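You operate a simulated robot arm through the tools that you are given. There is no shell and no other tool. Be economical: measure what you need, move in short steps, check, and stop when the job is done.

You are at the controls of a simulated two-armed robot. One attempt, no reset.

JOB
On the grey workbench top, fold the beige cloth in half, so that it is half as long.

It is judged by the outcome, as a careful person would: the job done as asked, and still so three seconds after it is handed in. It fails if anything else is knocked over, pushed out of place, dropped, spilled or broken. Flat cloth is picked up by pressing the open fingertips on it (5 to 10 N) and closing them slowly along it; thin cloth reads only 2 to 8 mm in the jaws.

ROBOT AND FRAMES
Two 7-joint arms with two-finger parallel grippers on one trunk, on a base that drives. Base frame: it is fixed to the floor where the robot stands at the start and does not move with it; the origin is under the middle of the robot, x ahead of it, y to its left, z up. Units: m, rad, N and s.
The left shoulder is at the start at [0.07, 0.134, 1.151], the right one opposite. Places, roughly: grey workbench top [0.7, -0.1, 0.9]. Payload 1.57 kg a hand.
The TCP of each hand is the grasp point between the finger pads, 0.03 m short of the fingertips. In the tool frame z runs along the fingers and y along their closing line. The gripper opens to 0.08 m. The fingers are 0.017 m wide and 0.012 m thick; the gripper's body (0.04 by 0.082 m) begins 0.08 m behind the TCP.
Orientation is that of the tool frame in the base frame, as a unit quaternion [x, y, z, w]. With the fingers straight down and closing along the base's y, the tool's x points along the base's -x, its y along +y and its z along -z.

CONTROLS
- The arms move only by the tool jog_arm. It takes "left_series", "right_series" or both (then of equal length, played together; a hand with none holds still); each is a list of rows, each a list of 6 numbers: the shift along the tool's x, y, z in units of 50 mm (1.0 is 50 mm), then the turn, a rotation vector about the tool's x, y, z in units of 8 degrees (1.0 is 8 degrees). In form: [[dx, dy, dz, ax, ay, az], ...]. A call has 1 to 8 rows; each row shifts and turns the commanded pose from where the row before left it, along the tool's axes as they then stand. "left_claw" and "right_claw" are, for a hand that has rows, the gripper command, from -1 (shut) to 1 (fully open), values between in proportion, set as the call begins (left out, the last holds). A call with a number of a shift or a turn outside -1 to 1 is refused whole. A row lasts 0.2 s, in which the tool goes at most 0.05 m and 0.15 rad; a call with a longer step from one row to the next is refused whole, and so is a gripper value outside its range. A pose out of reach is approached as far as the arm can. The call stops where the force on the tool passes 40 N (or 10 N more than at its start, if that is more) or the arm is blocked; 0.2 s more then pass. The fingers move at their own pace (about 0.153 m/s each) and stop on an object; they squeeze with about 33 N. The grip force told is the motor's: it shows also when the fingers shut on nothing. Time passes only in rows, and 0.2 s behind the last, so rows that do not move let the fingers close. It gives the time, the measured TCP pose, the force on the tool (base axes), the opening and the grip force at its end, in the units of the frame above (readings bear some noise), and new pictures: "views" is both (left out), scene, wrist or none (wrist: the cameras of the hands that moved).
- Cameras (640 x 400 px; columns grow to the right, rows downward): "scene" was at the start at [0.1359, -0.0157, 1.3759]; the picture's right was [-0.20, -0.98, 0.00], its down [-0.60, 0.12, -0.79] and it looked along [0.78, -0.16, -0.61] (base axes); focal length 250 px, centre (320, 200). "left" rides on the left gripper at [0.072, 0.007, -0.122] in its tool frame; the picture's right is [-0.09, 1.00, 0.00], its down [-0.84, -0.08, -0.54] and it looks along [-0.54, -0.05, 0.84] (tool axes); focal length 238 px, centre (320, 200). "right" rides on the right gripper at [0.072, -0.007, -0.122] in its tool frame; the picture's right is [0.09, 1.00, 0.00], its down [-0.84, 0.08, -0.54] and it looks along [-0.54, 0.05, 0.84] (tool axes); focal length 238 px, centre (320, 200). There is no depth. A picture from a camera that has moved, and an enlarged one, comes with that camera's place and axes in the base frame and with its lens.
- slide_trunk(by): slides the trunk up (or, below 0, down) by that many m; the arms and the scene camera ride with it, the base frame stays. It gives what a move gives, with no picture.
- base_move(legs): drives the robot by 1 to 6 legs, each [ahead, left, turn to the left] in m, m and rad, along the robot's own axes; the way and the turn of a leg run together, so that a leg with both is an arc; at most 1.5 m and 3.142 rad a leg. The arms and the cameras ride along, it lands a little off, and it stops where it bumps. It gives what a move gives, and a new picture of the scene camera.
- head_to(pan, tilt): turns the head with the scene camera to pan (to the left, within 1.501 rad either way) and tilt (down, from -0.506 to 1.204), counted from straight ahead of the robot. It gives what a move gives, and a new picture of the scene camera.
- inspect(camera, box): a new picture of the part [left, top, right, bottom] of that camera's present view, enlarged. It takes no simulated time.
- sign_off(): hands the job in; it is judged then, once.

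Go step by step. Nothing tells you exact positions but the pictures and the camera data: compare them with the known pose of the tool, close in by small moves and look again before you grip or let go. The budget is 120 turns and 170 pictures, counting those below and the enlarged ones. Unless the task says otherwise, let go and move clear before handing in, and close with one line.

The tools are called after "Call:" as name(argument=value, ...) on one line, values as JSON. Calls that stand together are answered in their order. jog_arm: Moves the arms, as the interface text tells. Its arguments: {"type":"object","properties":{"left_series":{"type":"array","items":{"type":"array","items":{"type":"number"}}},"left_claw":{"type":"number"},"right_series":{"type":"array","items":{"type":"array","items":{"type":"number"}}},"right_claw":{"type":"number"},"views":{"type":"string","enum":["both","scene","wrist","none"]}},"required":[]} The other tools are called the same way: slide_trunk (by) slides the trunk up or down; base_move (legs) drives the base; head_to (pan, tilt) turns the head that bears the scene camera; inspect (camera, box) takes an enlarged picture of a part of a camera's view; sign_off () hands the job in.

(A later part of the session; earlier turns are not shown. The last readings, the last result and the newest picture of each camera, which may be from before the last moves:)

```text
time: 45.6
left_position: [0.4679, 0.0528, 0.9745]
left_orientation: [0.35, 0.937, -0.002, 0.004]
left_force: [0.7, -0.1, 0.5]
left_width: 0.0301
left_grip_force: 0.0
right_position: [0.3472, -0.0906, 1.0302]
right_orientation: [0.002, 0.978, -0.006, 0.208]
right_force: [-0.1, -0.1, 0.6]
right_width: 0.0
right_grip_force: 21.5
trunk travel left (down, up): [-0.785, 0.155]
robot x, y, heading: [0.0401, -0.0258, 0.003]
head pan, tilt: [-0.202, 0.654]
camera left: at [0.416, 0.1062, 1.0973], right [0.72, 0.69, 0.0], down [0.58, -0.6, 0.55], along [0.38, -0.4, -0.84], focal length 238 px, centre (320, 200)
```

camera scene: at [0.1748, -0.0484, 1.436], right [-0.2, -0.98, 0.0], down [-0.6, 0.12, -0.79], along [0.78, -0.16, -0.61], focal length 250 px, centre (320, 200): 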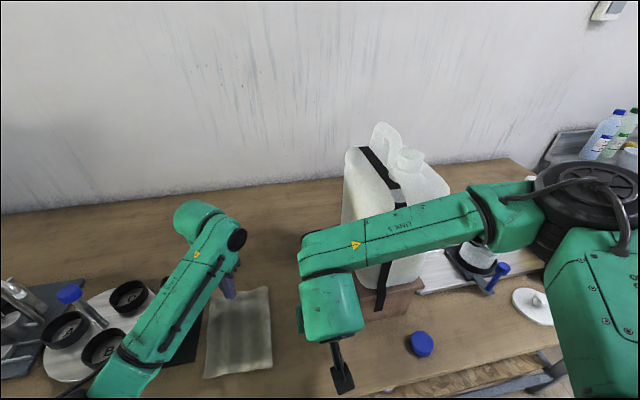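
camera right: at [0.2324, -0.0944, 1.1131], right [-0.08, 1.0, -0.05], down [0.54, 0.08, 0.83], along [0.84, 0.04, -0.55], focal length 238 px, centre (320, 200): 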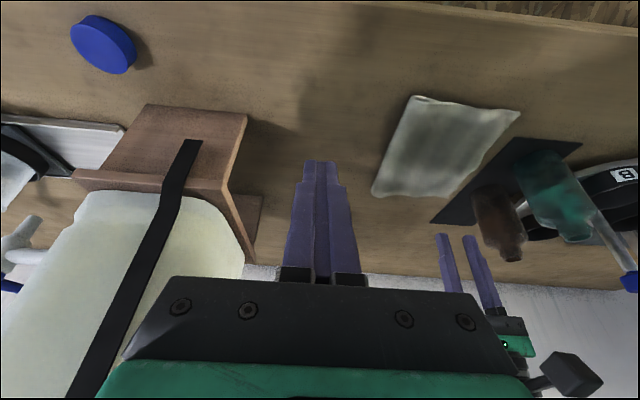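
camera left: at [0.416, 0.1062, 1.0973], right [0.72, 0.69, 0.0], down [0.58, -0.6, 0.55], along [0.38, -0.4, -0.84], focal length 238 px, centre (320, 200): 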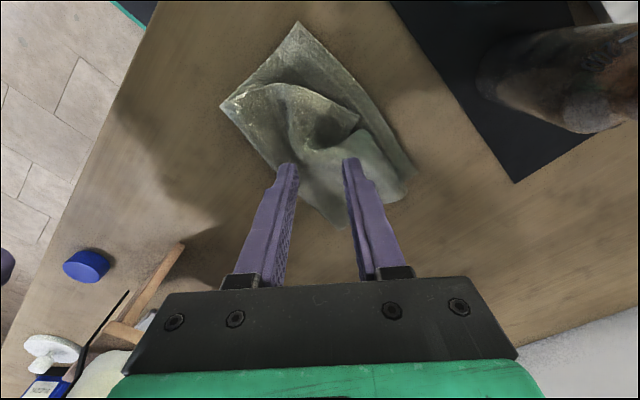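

Call:
inspect(camera="left", box=[200, 10, 440, 230])

```text
1.82 times, centred on (320, 120) of left
camera zoom: at [0.416, 0.1062, 1.0973], right [0.72, 0.69, 0.0], down [0.58, -0.6, 0.55], along [0.38, -0.4, -0.84], focal length 433 px, centre (320, 346)
```

zoom: 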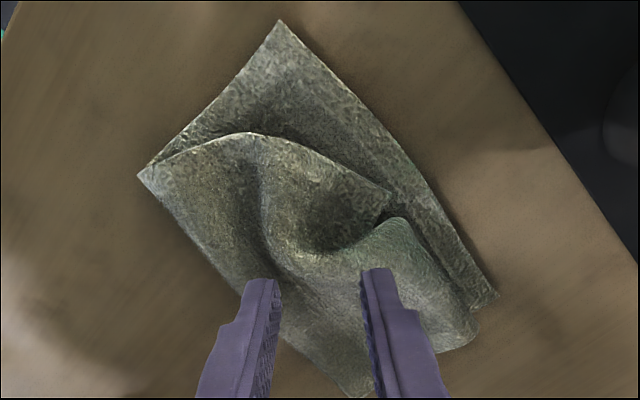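

Now it's clear: the corner is at (0.479,0.091) and the free edge lies on top. I'll shift back 2 cm onto that edge near the corner and come down lightly.

Call:
jog_arm(left_series=[[0.42, 0, 0.3, 0, 0, 0], [0, 0, 0.6, 0, 0, 0], [0, 0, 0.4, 0, 0, 0], [0, 0, 0.14, 0, 0, 0], [0, 0, 0, 0, 0, 0]], views="wrist")

```text
time: 46.8
left_position: [0.4491, 0.0687, 0.9035]
left_orientation: [0.349, 0.937, -0.002, 0.003]
left_force: [0.4, -0.8, 0.2]
left_width: 0.0297
left_grip_force: 0.0
right_position: [0.3478, -0.0908, 1.0298]
right_orientation: [0.001, 0.978, -0.006, 0.208]
right_force: [0.1, 0.3, 0.1]
right_width: 0.0
right_grip_force: 21.5
trunk travel left (down, up): [-0.785, 0.155]
robot x, y, heading: [0.0416, -0.0244, 0.002]
head pan, tilt: [-0.202, 0.654]
camera left: at [0.4002, 0.1207, 1.0255], right [0.72, 0.69, 0.0], down [0.58, -0.6, 0.55], along [0.38, -0.4, -0.84], focal length 238 px, centre (320, 200)
```

left: 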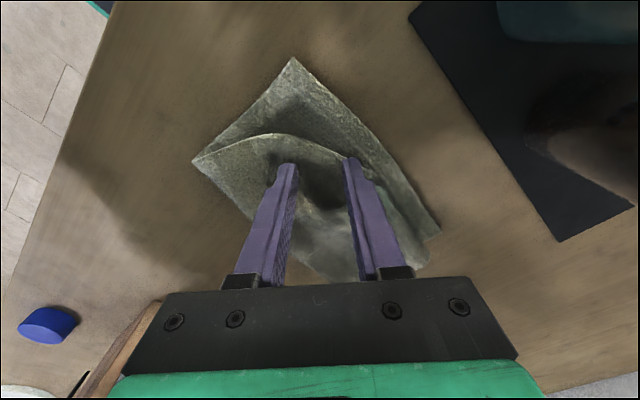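

Call:
jog_arm(left_series=[[0, 0, 0.06, 0, 0, 0], [0, 0, 0, 0, 0, 0]], views="none")

```text
time: 47.4
left_position: [0.4498, 0.0679, 0.9017]
left_orientation: [0.35, 0.937, -0.001, 0.004]
left_force: [-0.4, 0.6, 1.0]
left_width: 0.0299
left_grip_force: 0.0
right_position: [0.3472, -0.0893, 1.0308]
right_orientation: [0.001, 0.978, -0.006, 0.208]
right_force: [-1.3, -0.7, -1.0]
right_width: 0.0001
right_grip_force: 21.1
trunk travel left (down, up): [-0.785, 0.155]
robot x, y, heading: [0.0399, -0.0297, 0.001]
head pan, tilt: [-0.202, 0.654]
```

Call:
jog_arm(left_series=[[0, 0, 0.05, 0, 0, 0], [0, 0, 0, 0, 0, 0]], views="none")

Call:
jog_arm(left_series=[[0, 0, 0, 0, 0, 0], [0, 0, 0, 0, 0, 0]], left_claw=-0.5, views="wrist")

```text
time: 48.0
left_position: [0.4517, 0.0682, 0.899]
left_orientation: [0.35, 0.937, -0.002, 0.004]
left_force: [-0.7, 1.8, 3.0]
left_width: 0.0303
left_grip_force: 0.0
right_position: [0.3473, -0.091, 1.0306]
right_orientation: [0.002, 0.978, -0.006, 0.209]
right_force: [0.3, 0.0, -0.3]
right_width: 0.0002
right_grip_force: 21.4
trunk travel left (down, up): [-0.785, 0.155]
robot x, y, heading: [0.0378, -0.0277, -0.001]
head pan, tilt: [-0.202, 0.654]
```

```text
time: 48.6
left_position: [0.4502, 0.0678, 0.8987]
left_orientation: [0.35, 0.937, -0.002, 0.004]
left_force: [-0.4, 0.8, 1.7]
left_width: 0.0196
left_grip_force: 0.0
right_position: [0.347, -0.091, 1.0304]
right_orientation: [0.002, 0.978, -0.007, 0.208]
right_force: [-0.5, 0.1, 0.2]
right_width: 0.0
right_grip_force: 20.6
trunk travel left (down, up): [-0.785, 0.155]
robot x, y, heading: [0.0421, -0.0311, -0.001]
head pan, tilt: [-0.202, 0.654]
camera left: at [0.4004, 0.1204, 1.0206], right [0.72, 0.69, 0.0], down [0.58, -0.6, 0.55], along [0.38, -0.4, -0.84], focal length 238 px, centre (320, 200)
```

left: 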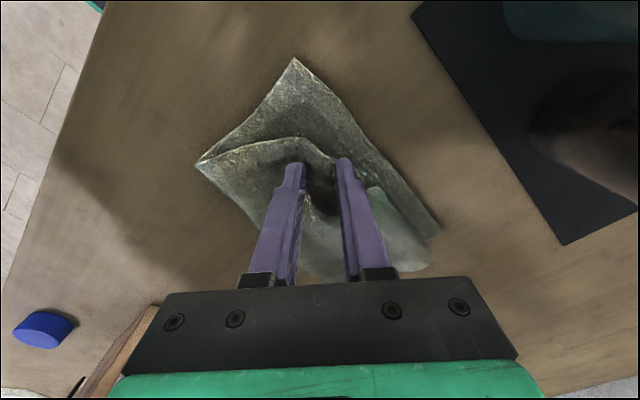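

Seems to be moving the top layer only. I'll close fully.

Call:
jog_arm(left_series=[[0, 0, 0, 0, 0, 0], [0, 0, 0, 0, 0, 0]], left_claw=-0.75, views="none")

Call:
jog_arm(left_series=[[0, 0, 0, 0, 0, 0], [0, 0, 0, 0, 0, 0], [0, 0, 0, 0, 0, 0]], left_claw=-1, views="wrist")

```text
time: 49.2
left_position: [0.4518, 0.0685, 0.8989]
left_orientation: [0.349, 0.937, -0.002, 0.003]
left_force: [-0.2, 0.2, 2.5]
left_width: 0.0104
left_grip_force: 0.6
right_position: [0.3476, -0.091, 1.0311]
right_orientation: [0.001, 0.978, -0.007, 0.207]
right_force: [0.4, -0.5, 0.3]
right_width: 0.0
right_grip_force: 21.1
trunk travel left (down, up): [-0.785, 0.155]
robot x, y, heading: [0.0428, -0.0295, 0.003]
head pan, tilt: [-0.202, 0.654]
```

```text
time: 50.0
left_position: [0.4503, 0.0677, 0.8982]
left_orientation: [0.349, 0.937, -0.002, 0.004]
left_force: [-0.7, 0.0, 1.1]
left_width: 0.0045
left_grip_force: 24.9
right_position: [0.3467, -0.0916, 1.0289]
right_orientation: [0.001, 0.978, -0.006, 0.208]
right_force: [0.9, -0.2, 0.7]
right_width: 0.0
right_grip_force: 21.2
trunk travel left (down, up): [-0.785, 0.155]
robot x, y, heading: [0.0392, -0.0294, -0.003]
head pan, tilt: [-0.202, 0.654]
camera left: at [0.4004, 0.1204, 1.0206], right [0.72, 0.69, 0.0], down [0.58, -0.6, 0.55], along [0.38, -0.4, -0.84], focal length 238 px, centre (320, 200)
```

left: 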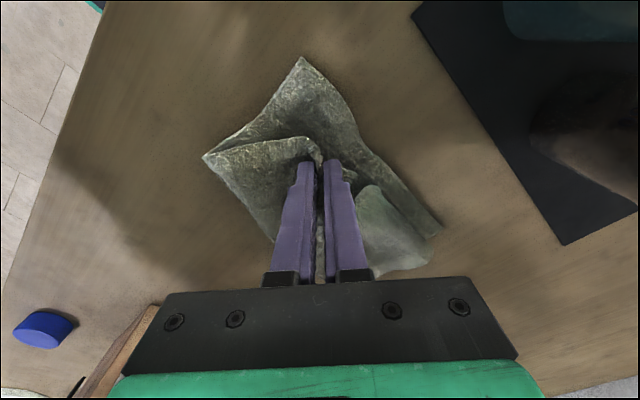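

Gripped (4.5 mm). I'll lift 3 cm to confirm that only the top layer came.

Call:
jog_arm(left_series=[[0, 0, -0.3, 0, 0, 0], [0, 0, -0.4, 0, 0, 0], [0, 0, 0, 0, 0, 0]], views="wrist")

Call:
inspect(camera="right", box=[340, 60, 540, 240])

```text
time: 50.8
left_position: [0.4517, 0.0681, 0.9327]
left_orientation: [0.35, 0.937, -0.002, 0.003]
left_force: [0.0, 0.0, -0.4]
left_width: 0.0043
left_grip_force: 25.2
right_position: [0.3486, -0.0914, 1.0301]
right_orientation: [0.001, 0.978, -0.006, 0.207]
right_force: [-0.4, -0.7, -0.4]
right_width: 0.0002
right_grip_force: 21.4
trunk travel left (down, up): [-0.785, 0.155]
robot x, y, heading: [0.0367, -0.027, -0.002]
head pan, tilt: [-0.202, 0.654]
camera left: at [0.4005, 0.1208, 1.0551], right [0.72, 0.69, 0.0], down [0.58, -0.6, 0.55], along [0.38, -0.4, -0.84], focal length 238 px, centre (320, 200)
```

left: 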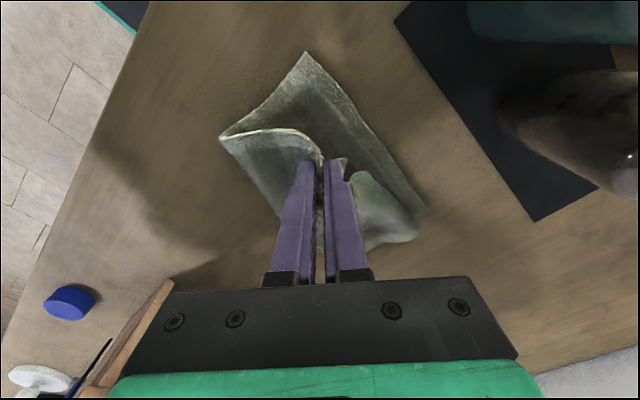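

```text
2.22 times, centred on (440, 150) of right
camera zoom: at [0.2324, -0.0953, 1.1129], right [-0.08, 1.0, -0.05], down [0.54, 0.08, 0.83], along [0.84, 0.04, -0.55], focal length 530 px, centre (53, 311)
```

zoom: 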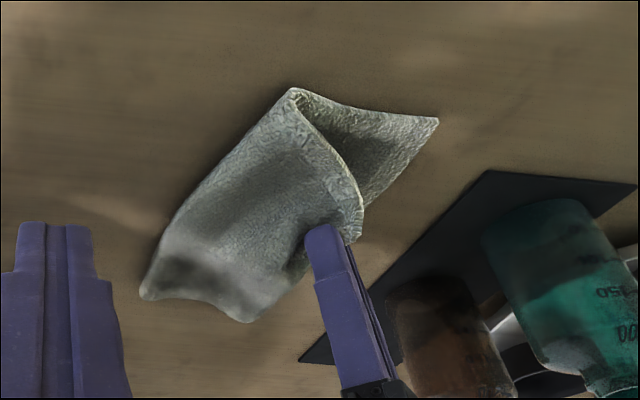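

Only the top layer is held, right at its near edge. Now I'll move it about 5 cm toward the robot, to (0.40,0.072), and lower it.

Call:
jog_arm(left_series=[[0.41, -0.32, 0, 0, 0, 0], [0.41, -0.32, 0, 0, 0, 0], [0, 0, 0.4, 0, 0, 0], [0, 0, 0, 0, 0, 0]], views="wrist")

Call:
inspect(camera="right", box=[340, 60, 540, 240])

```text
time: 51.8
left_position: [0.3987, 0.0717, 0.9133]
left_orientation: [0.35, 0.937, -0.001, 0.003]
left_force: [0.8, 0.1, -0.2]
left_width: 0.0044
left_grip_force: 25.3
right_position: [0.3466, -0.0909, 1.0319]
right_orientation: [0.002, 0.978, -0.007, 0.207]
right_force: [-0.4, -0.1, 0.8]
right_width: 0.0002
right_grip_force: 21.1
trunk travel left (down, up): [-0.785, 0.155]
robot x, y, heading: [0.0398, -0.0306, -0.003]
head pan, tilt: [-0.202, 0.654]
camera left: at [0.348, 0.1241, 1.0347], right [0.72, 0.69, 0.0], down [0.58, -0.6, 0.55], along [0.38, -0.4, -0.84], focal length 238 px, centre (320, 200)
```

left: 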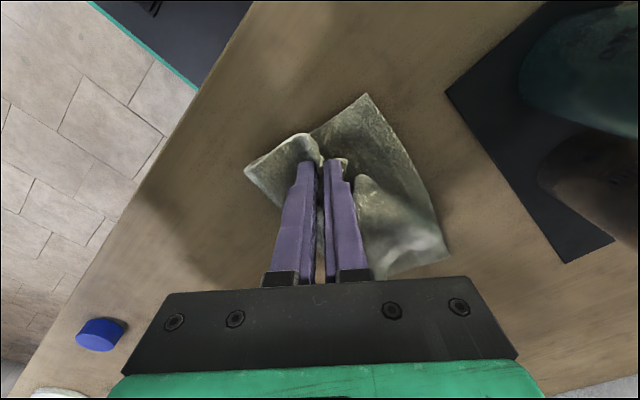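

```text
2.22 times, centred on (440, 150) of right
camera zoom: at [0.2322, -0.0953, 1.113], right [-0.08, 1.0, -0.05], down [0.54, 0.08, 0.83], along [0.84, 0.04, -0.55], focal length 530 px, centre (53, 311)
```

zoom: 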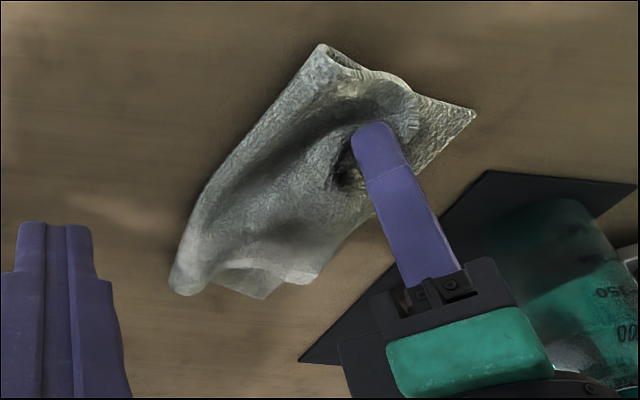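

I pulled slightly too far: the whole cloth shifted about 1 cm toward the robot. I'll ease back 1 cm, lower, release and look.

Call:
jog_arm(left_series=[[-0.15, 0.13, 0.1, 0, 0, 0], [0, 0, 0.12, 0, 0, 0], [0, 0, 0, 0, 0, 0]], views="none")

Call:
jog_arm(left_series=[[0, 0, 0, 0, 0, 0], [0, 0, 0, 0, 0, 0], [0, 0, -0.3, 0, 0, 0], [0, 0, -0.9, 0, 0, 0], [0, 0, -0.9, 0, 0, 0], [0.6, 0.5, -0.5, 0, 0, 0]], left_claw=-0.3, views="none")

Call:
inspect(camera="left", box=[200, 40, 440, 240])

Call:
inspect(camera="right", box=[360, 60, 560, 240])

Call:
inspect(camera="scene", box=[200, 260, 330, 390])

```text
time: 52.6
left_position: [0.4087, 0.0715, 0.902]
left_orientation: [0.35, 0.937, -0.003, 0.004]
left_force: [0.3, -0.5, 1.6]
left_width: 0.0042
left_grip_force: 25.1
right_position: [0.3469, -0.0916, 1.0302]
right_orientation: [0.002, 0.978, -0.006, 0.208]
right_force: [-0.5, 0.2, -0.3]
right_width: 0.0001
right_grip_force: 21.4
trunk travel left (down, up): [-0.785, 0.155]
robot x, y, heading: [0.043, -0.0284, 0.001]
head pan, tilt: [-0.202, 0.654]
```

```text
time: 54.0
left_position: [0.3999, 0.112, 1.0317]
left_orientation: [0.35, 0.937, -0.002, 0.004]
left_force: [0.2, 0.3, -0.5]
left_width: 0.0281
left_grip_force: 0.1
right_position: [0.3468, -0.0881, 1.0307]
right_orientation: [0.001, 0.978, -0.007, 0.209]
right_force: [0.4, 0.5, -0.3]
right_width: 0.0
right_grip_force: 21.6
trunk travel left (down, up): [-0.785, 0.155]
robot x, y, heading: [0.041, -0.028, -0.001]
head pan, tilt: [-0.202, 0.654]
```

```text
2.00 times, centred on (320, 140) of left
camera zoom: at [0.3493, 0.164, 1.1531], right [0.72, 0.69, 0.0], down [0.58, -0.6, 0.55], along [0.38, -0.4, -0.83], focal length 477 px, centre (320, 320)
```

zoom: 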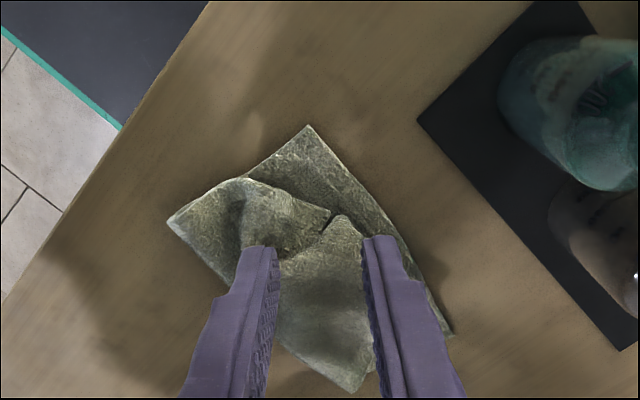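

```text
2.22 times, centred on (460, 150) of right
camera zoom: at [0.231, -0.0931, 1.1133], right [-0.08, 1.0, -0.05], down [0.54, 0.09, 0.84], along [0.84, 0.04, -0.55], focal length 530 px, centre (9, 311)
```

zoom: 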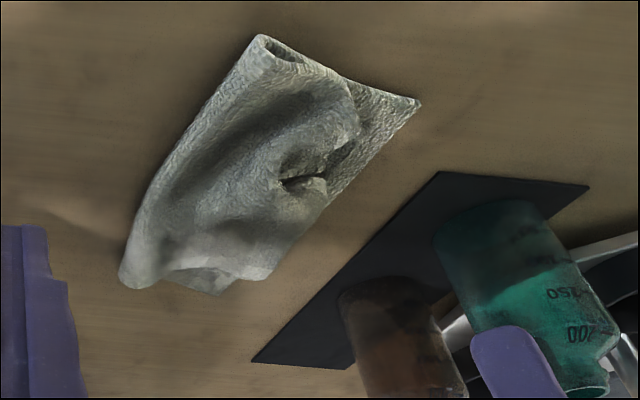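

```text
3.08 times, centred on (265, 325) of scene
camera zoom: at [0.1745, -0.0423, 1.4361], right [-0.2, -0.98, 0.0], down [-0.6, 0.12, -0.79], along [0.78, -0.16, -0.61], focal length 768 px, centre (489, -185)
```

zoom: 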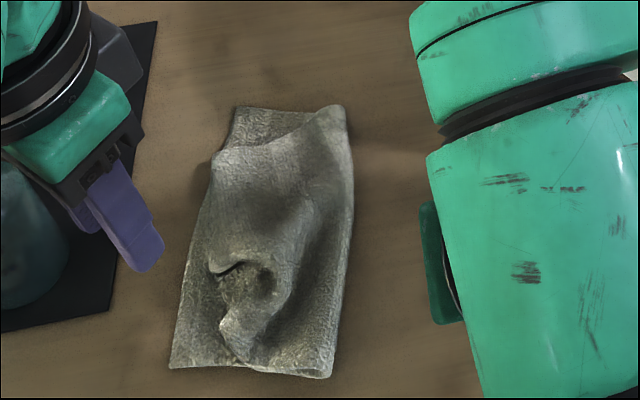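

The top's left edge now has a tuck: far top corner at about (0.517,0.10), near top corner at (0.40,0.086), 6 cm too close together. I'll pinch the far top corner with the left hand closing along that edge, pin the near corner with the right hand, and pull the tuck out.

Call:
jog_arm(left_series=[[0, 0, 0, 0, 0, 1], [0, 0, 0, 0, 0, 1], [0, 0, 0, 0, 0, 1], [0, 0, 0, 0, 0, 1], [0, 0, 0, 0, 0, 1], [0, 0, 0, 0, 0, 1], [-0.2, 0.95, 0, 0, 0, 0], [-0.2, 0.95, 0, 0, 0, 0]], left_claw=-0.25)

```text
time: 55.8
left_position: [0.4986, 0.0904, 1.033]
left_orientation: [0.702, 0.712, -0.002, 0.003]
left_force: [0.3, 0.2, -0.3]
left_width: 0.0301
left_grip_force: 0.1
right_position: [0.3481, -0.0915, 1.0288]
right_orientation: [0.001, 0.978, -0.006, 0.207]
right_force: [0.2, 0.4, 0.6]
right_width: 0.0
right_grip_force: 21.0
trunk travel left (down, up): [-0.785, 0.155]
robot x, y, heading: [0.0405, -0.032, 0.002]
head pan, tilt: [-0.202, 0.654]
camera scene: at [0.1785, -0.0466, 1.4356], right [-0.2, -0.98, 0.0], down [-0.6, 0.12, -0.79], along [0.78, -0.16, -0.61], focal length 250 px, centre (320, 200)
camera left: at [0.5035, 0.1629, 1.1554], right [1.0, -0.08, 0.0], down [-0.07, -0.84, 0.55], along [-0.04, -0.54, -0.84], focal length 238 px, centre (320, 200)
```

scene: 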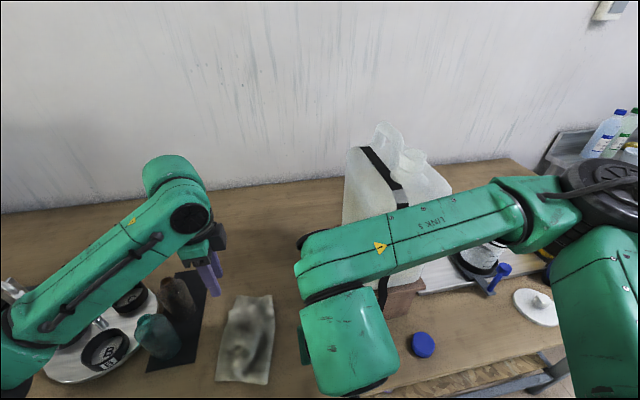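
left: 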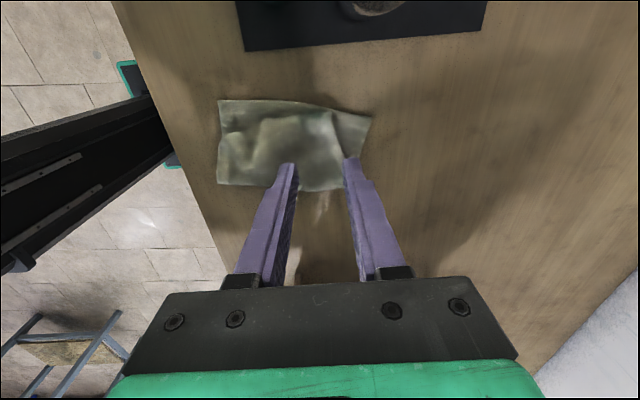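

A yaw of 90° works and gives a clean view. Zooming in on the cloth.

Call:
inspect(camera="left", box=[200, 80, 400, 205])

```text
3.20 times, centred on (300, 142) of left
camera zoom: at [0.5035, 0.1629, 1.1554], right [1.0, -0.08, 0.0], down [-0.07, -0.84, 0.55], along [-0.04, -0.54, -0.84], focal length 763 px, centre (384, 384)
```

zoom: 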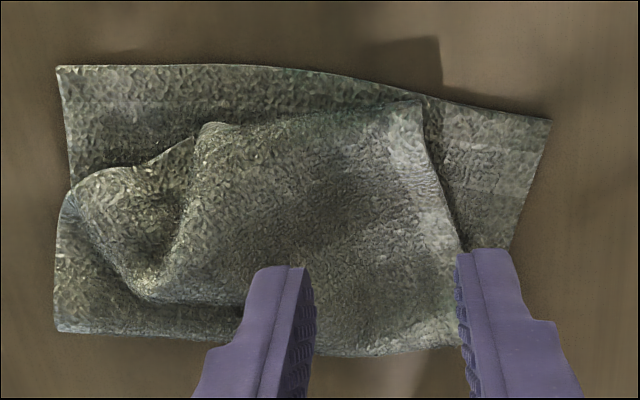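

The layers are readable now: bottom corners at (0.385,0.120) and (0.560,0.088), far top corner at (0.513,0.098), near top corner at (0.379,0.076). I'll lower the left hand onto the far top corner.

Call:
jog_arm(left_series=[[0, -0.2, 0.8, 0, 0, 0], [0, 0, 0.8, 0, 0, 0], [0, 0, 0.6, 0, 0, 0], [0, 0, 0.3, 0, 0, 0], [0, 0, 0, 0, 0, 0]], views="wrist")

```text
time: 57.0
left_position: [0.4889, 0.0919, 0.9081]
left_orientation: [0.7, 0.714, 0.0, 0.004]
left_force: [-0.7, -0.1, 0.3]
left_width: 0.0297
left_grip_force: 0.1
right_position: [0.347, -0.0903, 1.0297]
right_orientation: [0.001, 0.978, -0.006, 0.209]
right_force: [-0.2, -0.1, 0.1]
right_width: 0.0
right_grip_force: 22.0
trunk travel left (down, up): [-0.785, 0.155]
robot x, y, heading: [0.0376, -0.0301, 0.001]
head pan, tilt: [-0.202, 0.654]
camera left: at [0.4929, 0.1636, 1.0305], right [1.0, -0.07, 0.01], down [-0.06, -0.83, 0.55], along [-0.04, -0.55, -0.84], focal length 238 px, centre (320, 200)
```

left: 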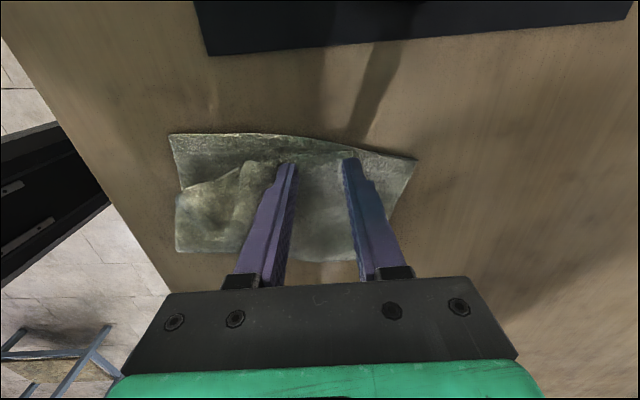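

Call:
jog_arm(left_series=[[0, 0, 0.1, 0, 0, 0], [0, 0, 0.06, 0, 0, 0], [0, 0, 0, 0, 0, 0]], views="none")

Call:
inspect(camera="left", box=[220, 120, 420, 245])

```text
time: 57.8
left_position: [0.4871, 0.0905, 0.9016]
left_orientation: [0.7, 0.714, 0.0, 0.005]
left_force: [1.2, 0.5, 5.7]
left_width: 0.0302
left_grip_force: 0.1
right_position: [0.3457, -0.0905, 1.0305]
right_orientation: [0.001, 0.978, -0.006, 0.208]
right_force: [0.0, -0.5, -0.7]
right_width: 0.0
right_grip_force: 21.4
trunk travel left (down, up): [-0.785, 0.155]
robot x, y, heading: [0.04, -0.0335, -0.002]
head pan, tilt: [-0.202, 0.654]
```

```text
3.20 times, centred on (320, 182) of left
camera zoom: at [0.4925, 0.1634, 1.0227], right [1.0, -0.07, 0.01], down [-0.07, -0.83, 0.55], along [-0.03, -0.55, -0.84], focal length 763 px, centre (320, 256)
```

zoom: 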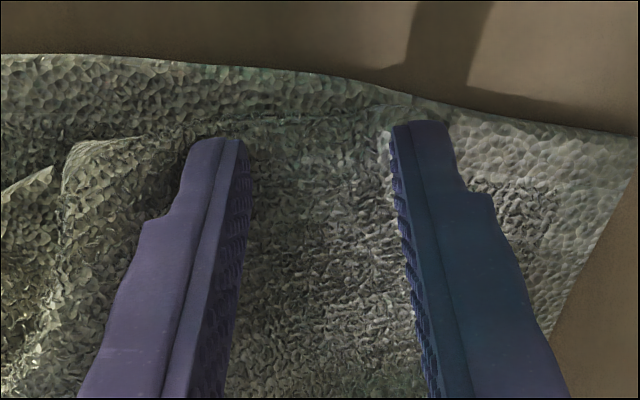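

The outer finger is right at the top's far edge, so I'll shift 6 mm inward before closing.

Call:
jog_arm(left_series=[[0, 0, -0.12, 0, 0, 0], [0.04, -0.14, 0, 0, 0, 0], [0, 0, 0.12, 0, 0, 0], [0, 0, 0, 0, 0, 0]], views="none")

Call:
jog_arm(left_series=[[0, 0, 0, 0, 0, 0], [0, 0, 0, 0, 0, 0]], left_claw=-0.45, views="none")

Call:
jog_arm(left_series=[[0, 0, 0, 0, 0, 0], [0, 0, 0, 0, 0, 0]], left_claw=-0.7, views="none")

Call:
jog_arm(left_series=[[0, 0, 0, 0, 0, 0], [0, 0, 0, 0, 0, 0], [0, 0, -0.3, 0, 0, 0], [0, 0, -0.3, 0, 0, 0], [0, 0, 0, 0, 0, 0]], left_claw=-1, views="wrist")

```text
time: 58.8
left_position: [0.4798, 0.0933, 0.9011]
left_orientation: [0.7, 0.714, 0.0, 0.005]
left_force: [-0.2, 0.5, 4.4]
left_width: 0.0289
left_grip_force: 0.0
right_position: [0.3464, -0.092, 1.0292]
right_orientation: [0.001, 0.978, -0.007, 0.208]
right_force: [0.0, 0.3, -0.2]
right_width: 0.0
right_grip_force: 21.3
trunk travel left (down, up): [-0.785, 0.155]
robot x, y, heading: [0.0415, -0.0321, -0.001]
head pan, tilt: [-0.202, 0.654]
```

```text
time: 59.4
left_position: [0.48, 0.0941, 0.899]
left_orientation: [0.701, 0.713, -0.001, 0.004]
left_force: [0.0, -0.2, 2.5]
left_width: 0.021
left_grip_force: 0.1
right_position: [0.3465, -0.0905, 1.0308]
right_orientation: [0.002, 0.978, -0.007, 0.209]
right_force: [0.1, -0.5, 0.2]
right_width: 0.0001
right_grip_force: 21.2
trunk travel left (down, up): [-0.785, 0.155]
robot x, y, heading: [0.0386, -0.0311, 0.001]
head pan, tilt: [-0.202, 0.654]
```

```text
time: 60.0
left_position: [0.4795, 0.0925, 0.9002]
left_orientation: [0.7, 0.714, 0.0, 0.004]
left_force: [-0.6, -0.7, 3.0]
left_width: 0.012
left_grip_force: 0.0
right_position: [0.3463, -0.0916, 1.0306]
right_orientation: [0.002, 0.978, -0.006, 0.208]
right_force: [-0.3, 0.1, 0.5]
right_width: 0.0
right_grip_force: 21.9
trunk travel left (down, up): [-0.785, 0.155]
robot x, y, heading: [0.0384, -0.0311, 0.0]
head pan, tilt: [-0.202, 0.654]
```

```text
time: 61.2
left_position: [0.4794, 0.0926, 0.9301]
left_orientation: [0.701, 0.713, -0.001, 0.004]
left_force: [0.5, 0.7, -0.3]
left_width: 0.0038
left_grip_force: 24.5
right_position: [0.3474, -0.0907, 1.031]
right_orientation: [0.001, 0.978, -0.006, 0.207]
right_force: [0.0, 0.5, 0.9]
right_width: 0.0
right_grip_force: 20.6
trunk travel left (down, up): [-0.785, 0.155]
robot x, y, heading: [0.0429, -0.0324, 0.002]
head pan, tilt: [-0.202, 0.654]
camera left: at [0.4857, 0.1646, 1.0524], right [1.0, -0.07, 0.01], down [-0.06, -0.83, 0.55], along [-0.04, -0.55, -0.84], focal length 238 px, centre (320, 200)
```

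left: 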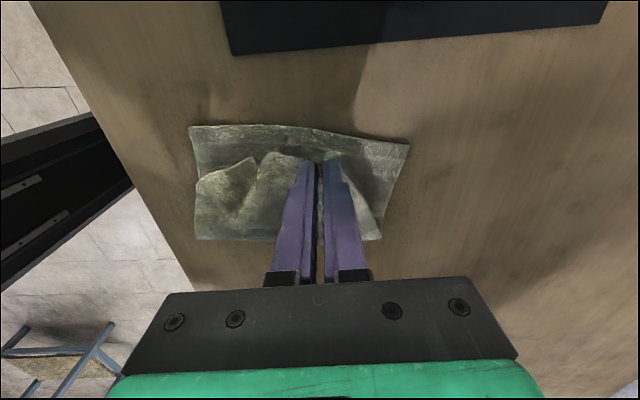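

Call:
inspect(camera="left", box=[180, 110, 420, 260])

Call:
inspect(camera="right", box=[360, 60, 560, 240])

```text
2.67 times, centred on (300, 185) of left
camera zoom: at [0.4857, 0.1646, 1.0524], right [1.0, -0.07, 0.01], down [-0.06, -0.83, 0.55], along [-0.04, -0.55, -0.84], focal length 636 px, centre (373, 240)
```

zoom: 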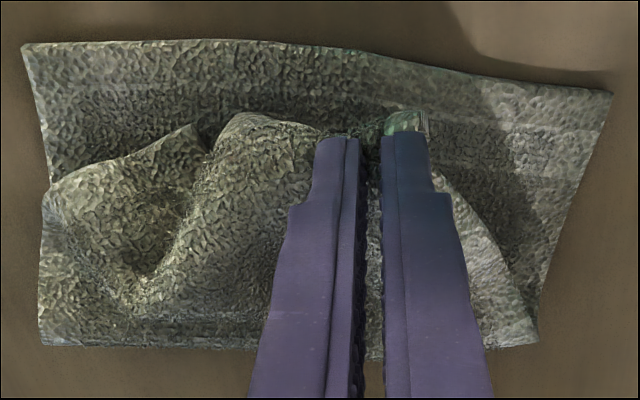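

```text
2.22 times, centred on (460, 150) of right
camera zoom: at [0.2324, -0.0953, 1.1129], right [-0.08, 1.0, -0.05], down [0.54, 0.08, 0.83], along [0.84, 0.04, -0.55], focal length 530 px, centre (9, 311)
```

zoom: 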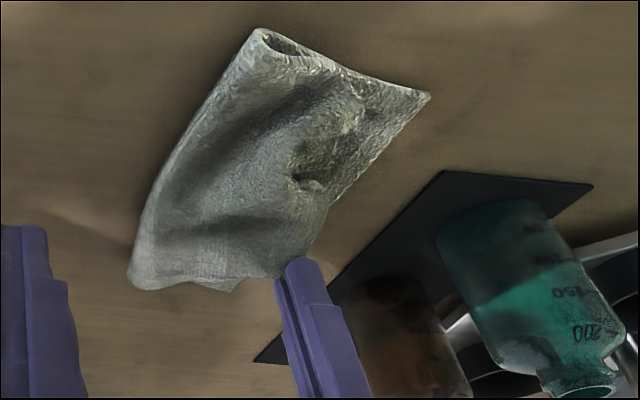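

Only the top layer is held, right at its edge. Now the right hand goes over the near top corner to pin it.

Call:
jog_arm(right_series=[[-0.15, 0.8, 0.07, 0, 0, 0], [-0.15, 0.8, 0.07, 0, 0, 0], [-0.15, 0.8, 0.07, 0, 0, 0], [-0.15, 0.8, 0.07, 0, 0, 0], [0.24, 0, 0.54, 0, 0, 0], [0.24, 0, 0.54, 0, 0, 0], [0.24, 0, 0.54, 0, 0, 0], [0.18, 0, 0.4, 0, 0, 0]])

Call:
inspect(camera="left", box=[180, 110, 420, 260])

```text
time: 63.0
left_position: [0.4804, 0.0925, 0.9289]
left_orientation: [0.701, 0.714, 0.0, 0.004]
left_force: [0.1, 0.7, 0.2]
left_width: 0.0039
left_grip_force: 24.4
right_position: [0.3795, 0.0698, 0.9142]
right_orientation: [0.002, 0.978, -0.005, 0.208]
right_force: [1.1, 0.0, -0.2]
right_width: 0.0
right_grip_force: 20.9
trunk travel left (down, up): [-0.785, 0.155]
robot x, y, heading: [0.0396, -0.0333, 0.0]
head pan, tilt: [-0.202, 0.654]
camera scene: at [0.1763, -0.0455, 1.4359], right [-0.2, -0.98, 0.0], down [-0.6, 0.12, -0.79], along [0.78, -0.16, -0.61], focal length 250 px, centre (320, 200)
camera right: at [0.2661, 0.065, 0.9971], right [-0.08, 1.0, -0.05], down [0.54, 0.08, 0.83], along [0.84, 0.04, -0.55], focal length 238 px, centre (320, 200)
```

scene: 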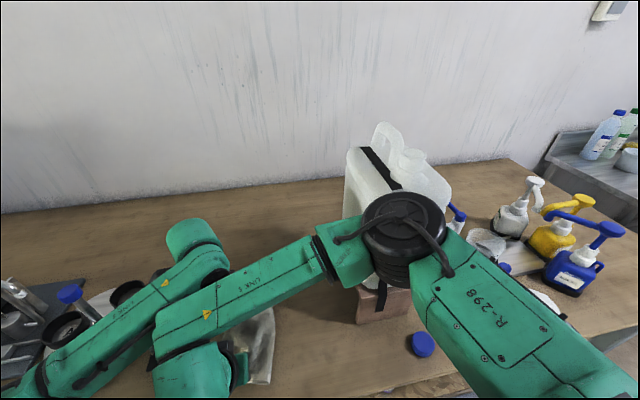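
right: 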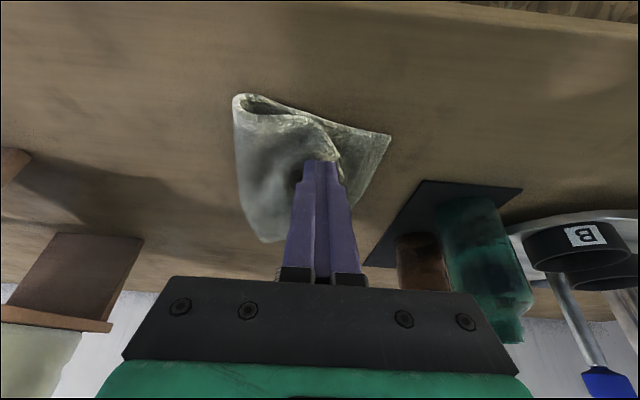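

```text
2.67 times, centred on (300, 185) of left
camera zoom: at [0.4858, 0.1644, 1.0523], right [1.0, -0.07, 0.01], down [-0.06, -0.83, 0.55], along [-0.04, -0.55, -0.84], focal length 636 px, centre (373, 240)
```

zoom: 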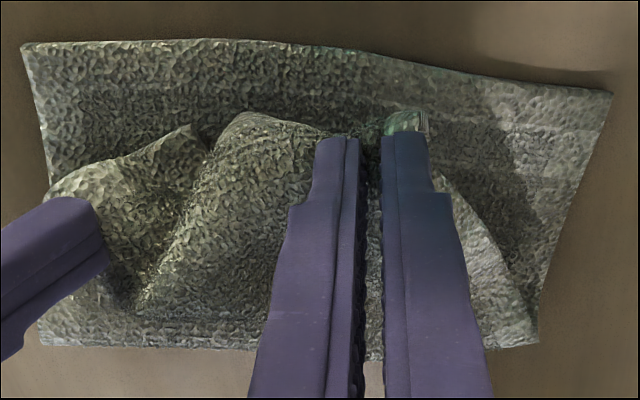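

The right fingertip is over the near corner. I'll press it down.

Call:
jog_arm(right_series=[[0.08, 0, 0.17, 0, 0, 0], [0.06, 0, 0.14, 0, 0, 0], [0.02, 0, 0.04, 0, 0, 0], [0, 0, 0, 0, 0, 0]], views="none")

```text
time: 64.0
left_position: [0.4797, 0.0927, 0.9302]
left_orientation: [0.701, 0.713, 0.0, 0.004]
left_force: [-0.5, 0.7, 0.0]
left_width: 0.0037
left_grip_force: 25.2
right_position: [0.3815, 0.0681, 0.8973]
right_orientation: [0.002, 0.978, -0.006, 0.209]
right_force: [0.3, -0.1, 5.7]
right_width: 0.0003
right_grip_force: 21.6
trunk travel left (down, up): [-0.785, 0.155]
robot x, y, heading: [0.0406, -0.0307, 0.0]
head pan, tilt: [-0.202, 0.654]
```

The near corner is pinned. Pressing slightly firmer, and pulling the far corner outward 2.5 cm to open the tuck.

Call:
jog_arm(left_series=[[0, 0, 0, 0, 0, 0], [0, 0.17, 0.1, 0, 0, 0], [0, 0.17, 0.1, 0, 0, 0], [0, 0.17, 0.1, 0, 0, 0], [0, 0, 0, 0, 0, 0]], right_series=[[0.01, 0, 0.025, 0, 0, 0], [0, 0, 0, 0, 0, 0], [0, 0, 0, 0, 0, 0], [0, 0, 0, 0, 0, 0], [0, 0, 0, 0, 0, 0]], views="none")

Call:
inspect(camera="left", box=[150, 100, 420, 270])

```text
time: 65.2
left_position: [0.5057, 0.0922, 0.9155]
left_orientation: [0.701, 0.713, 0.001, 0.005]
left_force: [-0.3, -0.5, 0.5]
left_width: 0.0036
left_grip_force: 24.3
right_position: [0.38, 0.0683, 0.8961]
right_orientation: [0.001, 0.978, -0.005, 0.209]
right_force: [1.5, 0.7, 11.8]
right_width: 0.0
right_grip_force: 21.3
trunk travel left (down, up): [-0.785, 0.155]
robot x, y, heading: [0.0411, -0.0306, 0.002]
head pan, tilt: [-0.202, 0.654]
```

```text
2.35 times, centred on (285, 185) of left
camera zoom: at [0.5102, 0.165, 1.0378], right [1.0, -0.07, 0.01], down [-0.07, -0.83, 0.55], along [-0.03, -0.55, -0.84], focal length 561 px, centre (402, 235)
```

zoom: 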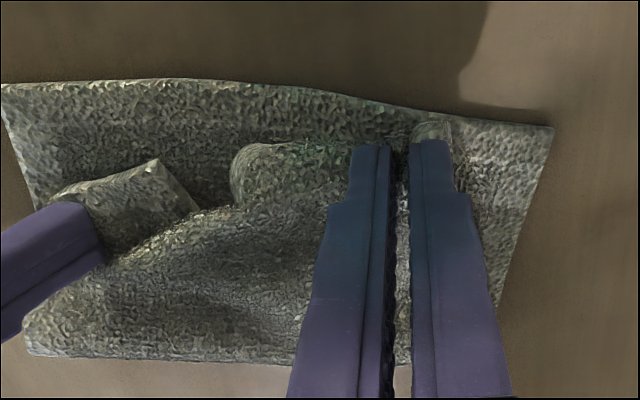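

The tuck is opening, and the near top corner is now visible at about (0.427,0.092). I'll bring the far pinch to its final place (0.523,0.089) and hold it there, while the right hand then releases to fetch the near corner.

Call:
jog_arm(left_series=[[0.03, 0.17, 0.1, 0, 0, 0], [0.03, 0.17, 0.1, 0, 0, 0], [0, 0, 0.06, 0, 0, 0], [0, 0, 0, 0, 0, 0]], views="none")

Call:
jog_arm(right_series=[[-0.12, 0, -0.27, 0, 0, 0], [-0.2, -0.1, -0.45, 0, 0, 0], [0, 0, 0, 0, 0, 0]], right_claw=-0.5, views="wrist")

Call:
inspect(camera="left", box=[130, 100, 420, 280])

```text
time: 66.2
left_position: [0.5226, 0.096, 0.903]
left_orientation: [0.701, 0.713, 0.0, 0.005]
left_force: [-7.6, -1.7, 3.6]
left_width: 0.0038
left_grip_force: 24.8
right_position: [0.3815, 0.0679, 0.897]
right_orientation: [0.002, 0.978, -0.006, 0.21]
right_force: [5.9, 3.3, 8.3]
right_width: 0.0
right_grip_force: 21.4
trunk travel left (down, up): [-0.785, 0.155]
robot x, y, heading: [0.0401, -0.0252, -0.003]
head pan, tilt: [-0.202, 0.654]
```

```text
time: 67.0
left_position: [0.5236, 0.0962, 0.9023]
left_orientation: [0.7, 0.714, -0.001, 0.004]
left_force: [1.1, 0.7, 3.5]
left_width: 0.0036
left_grip_force: 24.3
right_position: [0.3817, 0.0646, 0.9342]
right_orientation: [0.001, 0.978, -0.006, 0.208]
right_force: [-0.1, 0.1, -1.0]
right_width: 0.0201
right_grip_force: 0.0
trunk travel left (down, up): [-0.785, 0.155]
robot x, y, heading: [0.0395, -0.031, -0.002]
head pan, tilt: [-0.202, 0.654]
camera right: at [0.2666, 0.0589, 1.0174], right [-0.08, 1.0, -0.05], down [0.54, 0.08, 0.83], along [0.83, 0.04, -0.55], focal length 238 px, centre (320, 200)
```

right: 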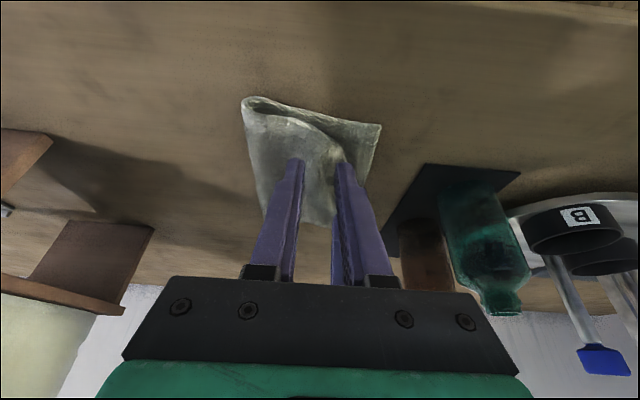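

```text
2.21 times, centred on (275, 190) of left
camera zoom: at [0.5285, 0.169, 1.0241], right [1.0, -0.07, 0.01], down [-0.06, -0.83, 0.55], along [-0.03, -0.55, -0.84], focal length 526 px, centre (419, 222)
```

zoom: 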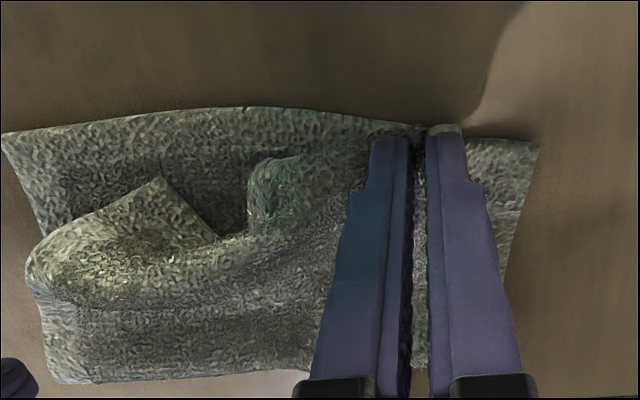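

The near top corner is at (0.437,0.092), pointing left, so a pinch closing along x is needed, and that's the left hand's orientation. I'll release the far corner there, withdraw the right hand, and use the left on the near corner.

Call:
jog_arm(left_series=[[0, 0, 0, 0, 0, 0], [0, 0, 0, 0, 0, 0], [0, 0, -0.3, 0, 0, 0], [0, 0, -0.8, 0, 0, 0], [0, 0, -0.8, 0, 0, 0], [0, 0, 0, 0, 0, 0]], right_series=[[0, -0.8, 0, 0, 0, 0], [0, -0.8, 0, 0, 0, 0], [-0.2, -0.8, -0.45, 0, 0, 0], [-0.2, -0.8, -0.45, 0, 0, 0], [0, 0, 0, 0, 0, 0], [0, 0, 0, 0, 0, 0]], left_claw=-0.4, views="none")

Call:
jog_arm(left_series=[[0.24, -0.9, 0, 0, 0, 0], [0.24, -0.9, 0, 0, 0, 0]], left_claw=-0.5, views="none")

Call:
inspect(camera="left", box=[200, 80, 460, 240])

```text
time: 68.4
left_position: [0.5231, 0.0991, 0.997]
left_orientation: [0.701, 0.714, -0.001, 0.004]
left_force: [0.3, -0.6, 0.5]
left_width: 0.0237
left_grip_force: 0.1
right_position: [0.3826, -0.0942, 0.9855]
right_orientation: [0.001, 0.978, -0.005, 0.207]
right_force: [0.0, -0.1, -0.1]
right_width: 0.0197
right_grip_force: 0.0
trunk travel left (down, up): [-0.785, 0.155]
robot x, y, heading: [0.04, -0.0306, 0.003]
head pan, tilt: [-0.202, 0.654]
```

```text
time: 69.0
left_position: [0.4308, 0.1191, 0.9957]
left_orientation: [0.7, 0.714, 0.0, 0.005]
left_force: [0.2, -0.1, -0.1]
left_width: 0.0202
left_grip_force: 0.1
right_position: [0.3804, -0.0933, 0.9854]
right_orientation: [0.002, 0.978, -0.007, 0.209]
right_force: [-0.4, 0.1, 0.9]
right_width: 0.0197
right_grip_force: 0.0
trunk travel left (down, up): [-0.785, 0.155]
robot x, y, heading: [0.0415, -0.0282, 0.001]
head pan, tilt: [-0.202, 0.654]
```

```text
2.46 times, centred on (330, 160) of left
camera zoom: at [0.4349, 0.1922, 1.1174], right [1.0, -0.07, 0.01], down [-0.07, -0.83, 0.55], along [-0.03, -0.55, -0.84], focal length 587 px, centre (295, 298)
```

zoom: 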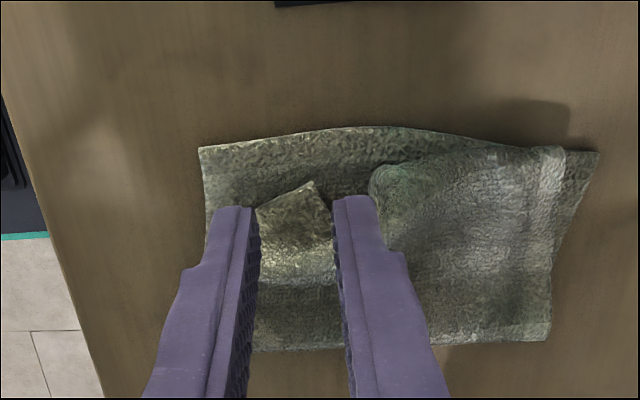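

The far top corner now lines up well with the bottom one. I'll move the left hand onto the near corner flap at (0.427,0.074) and go down.

Call:
jog_arm(left_series=[[-0.9, -0.08, 0, 0, 0, 0], [0, 0, 0.7, 0, 0, 0], [0, 0, 0.7, 0, 0, 0], [0, 0, 0.35, 0, 0, 0], [0, 0, 0, 0, 0, 0]], views="none")

Call:
inspect(camera="left", box=[200, 100, 460, 260])

```text
time: 70.2
left_position: [0.4278, 0.0737, 0.9092]
left_orientation: [0.701, 0.714, -0.001, 0.004]
left_force: [-0.1, 0.6, 1.2]
left_width: 0.0199
left_grip_force: 0.0
right_position: [0.3821, -0.0938, 0.9865]
right_orientation: [0.002, 0.978, -0.006, 0.208]
right_force: [0.4, -0.3, -0.5]
right_width: 0.0201
right_grip_force: 0.1
trunk travel left (down, up): [-0.785, 0.155]
robot x, y, heading: [0.0388, -0.0304, -0.003]
head pan, tilt: [-0.202, 0.654]
```

```text
2.46 times, centred on (330, 180) of left
camera zoom: at [0.4335, 0.1452, 1.0302], right [1.0, -0.07, 0.01], down [-0.07, -0.83, 0.55], along [-0.04, -0.55, -0.84], focal length 587 px, centre (295, 249)
```

zoom: 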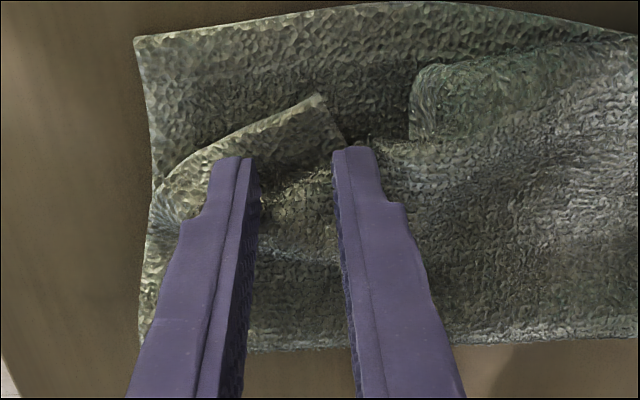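

Call:
jog_arm(left_series=[[0.06, 0, 0.1, 0, 0, 0], [0, 0, 0.06, 0, 0, 0], [0, 0, 0, 0, 0, 0]], views="none")

Call:
jog_arm(left_series=[[0, 0, 0, 0, 0, 0], [0, 0, 0, 0, 0, 0]], left_claw=-0.7, views="none")

Call:
jog_arm(left_series=[[0, 0, 0, 0, 0, 0], [0, 0, 0, 0, 0, 0], [0, 0, 0, 0, 0, 0]], left_claw=-1, views="none")

Call:
inspect(camera="left", box=[200, 100, 460, 260])

```text
time: 71.0
left_position: [0.4292, 0.0746, 0.9008]
left_orientation: [0.701, 0.713, -0.001, 0.004]
left_force: [-0.6, -1.1, 3.6]
left_width: 0.0196
left_grip_force: 0.0
right_position: [0.3814, -0.0954, 0.9856]
right_orientation: [0.002, 0.978, -0.006, 0.209]
right_force: [-0.6, -0.3, -0.7]
right_width: 0.02
right_grip_force: 0.0
trunk travel left (down, up): [-0.785, 0.155]
robot x, y, heading: [0.0388, -0.0301, 0.003]
head pan, tilt: [-0.202, 0.654]
```

```text
time: 71.6
left_position: [0.4291, 0.0754, 0.9005]
left_orientation: [0.7, 0.714, 0.0, 0.004]
left_force: [-0.3, 0.0, 3.4]
left_width: 0.0121
left_grip_force: 0.1
right_position: [0.382, -0.0955, 0.9852]
right_orientation: [0.001, 0.978, -0.006, 0.209]
right_force: [-0.1, -0.5, 0.2]
right_width: 0.0201
right_grip_force: 0.0
trunk travel left (down, up): [-0.785, 0.155]
robot x, y, heading: [0.041, -0.0277, 0.004]
head pan, tilt: [-0.202, 0.654]
```

```text
time: 72.4
left_position: [0.4294, 0.076, 0.9005]
left_orientation: [0.701, 0.713, -0.001, 0.003]
left_force: [1.3, 1.1, 5.1]
left_width: 0.0042
left_grip_force: 24.6
right_position: [0.3816, -0.0957, 0.9861]
right_orientation: [0.0, 0.978, -0.005, 0.207]
right_force: [-1.2, -0.4, 0.1]
right_width: 0.0199
right_grip_force: 0.0
trunk travel left (down, up): [-0.785, 0.155]
robot x, y, heading: [0.0375, -0.0256, 0.001]
head pan, tilt: [-0.202, 0.654]
```

```text
2.46 times, centred on (330, 180) of left
camera zoom: at [0.4337, 0.1482, 1.023], right [1.0, -0.07, 0.01], down [-0.07, -0.83, 0.55], along [-0.03, -0.55, -0.84], focal length 587 px, centre (295, 249)
```

zoom: 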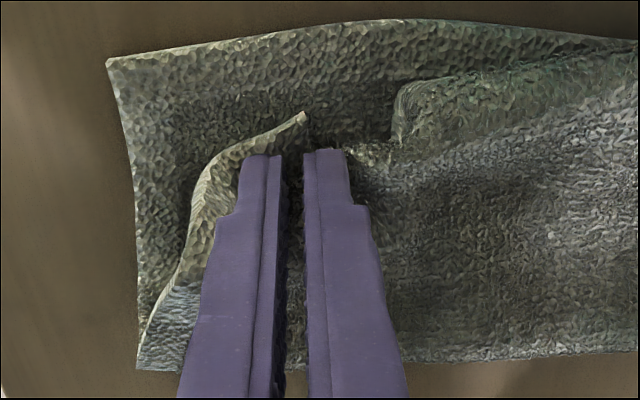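

Gripped. I'll lift 2 cm and carry the corner out toward (0.397,0.104).

Call:
jog_arm(left_series=[[0, 0, -0.4, 0, 0, 0], [0.28, -0.32, 0, 0, 0, 0], [0.28, -0.32, 0, 0, 0, 0], [0, 0, 0.15, 0, 0, 0], [0, 0, 0, 0, 0, 0]], views="none")

Call:
inspect(camera="left", box=[200, 80, 500, 265])

Call:
inspect(camera="right", box=[360, 60, 600, 240])

```text
time: 73.6
left_position: [0.3975, 0.1062, 0.9129]
left_orientation: [0.7, 0.714, 0.0, 0.004]
left_force: [-0.5, 0.3, -0.4]
left_width: 0.0038
left_grip_force: 24.5
right_position: [0.3822, -0.0951, 0.9851]
right_orientation: [0.001, 0.978, -0.006, 0.208]
right_force: [-0.6, -0.7, 0.4]
right_width: 0.02
right_grip_force: 0.3
trunk travel left (down, up): [-0.785, 0.155]
robot x, y, heading: [0.0345, -0.0297, 0.0]
head pan, tilt: [-0.202, 0.654]
```

```text
2.13 times, centred on (350, 172) of left
camera zoom: at [0.4024, 0.178, 1.0344], right [1.0, -0.07, 0.01], down [-0.06, -0.83, 0.55], along [-0.04, -0.55, -0.84], focal length 508 px, centre (256, 259)
```

zoom: 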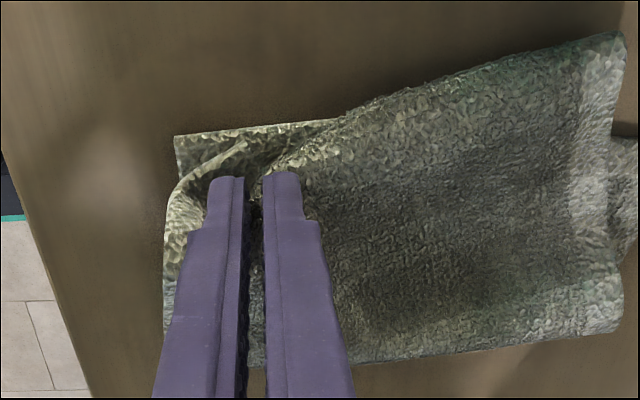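

```text
2.22 times, centred on (480, 150) of right
camera zoom: at [0.2675, -0.0992, 1.0683], right [-0.08, 1.0, -0.05], down [0.54, 0.08, 0.83], along [0.84, 0.04, -0.55], focal length 530 px, centre (-36, 311)
```

zoom: 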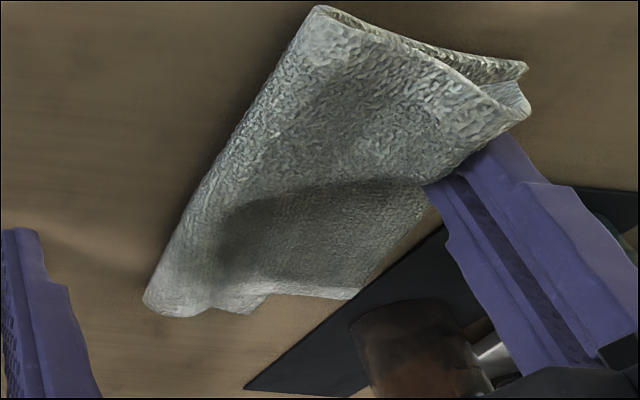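

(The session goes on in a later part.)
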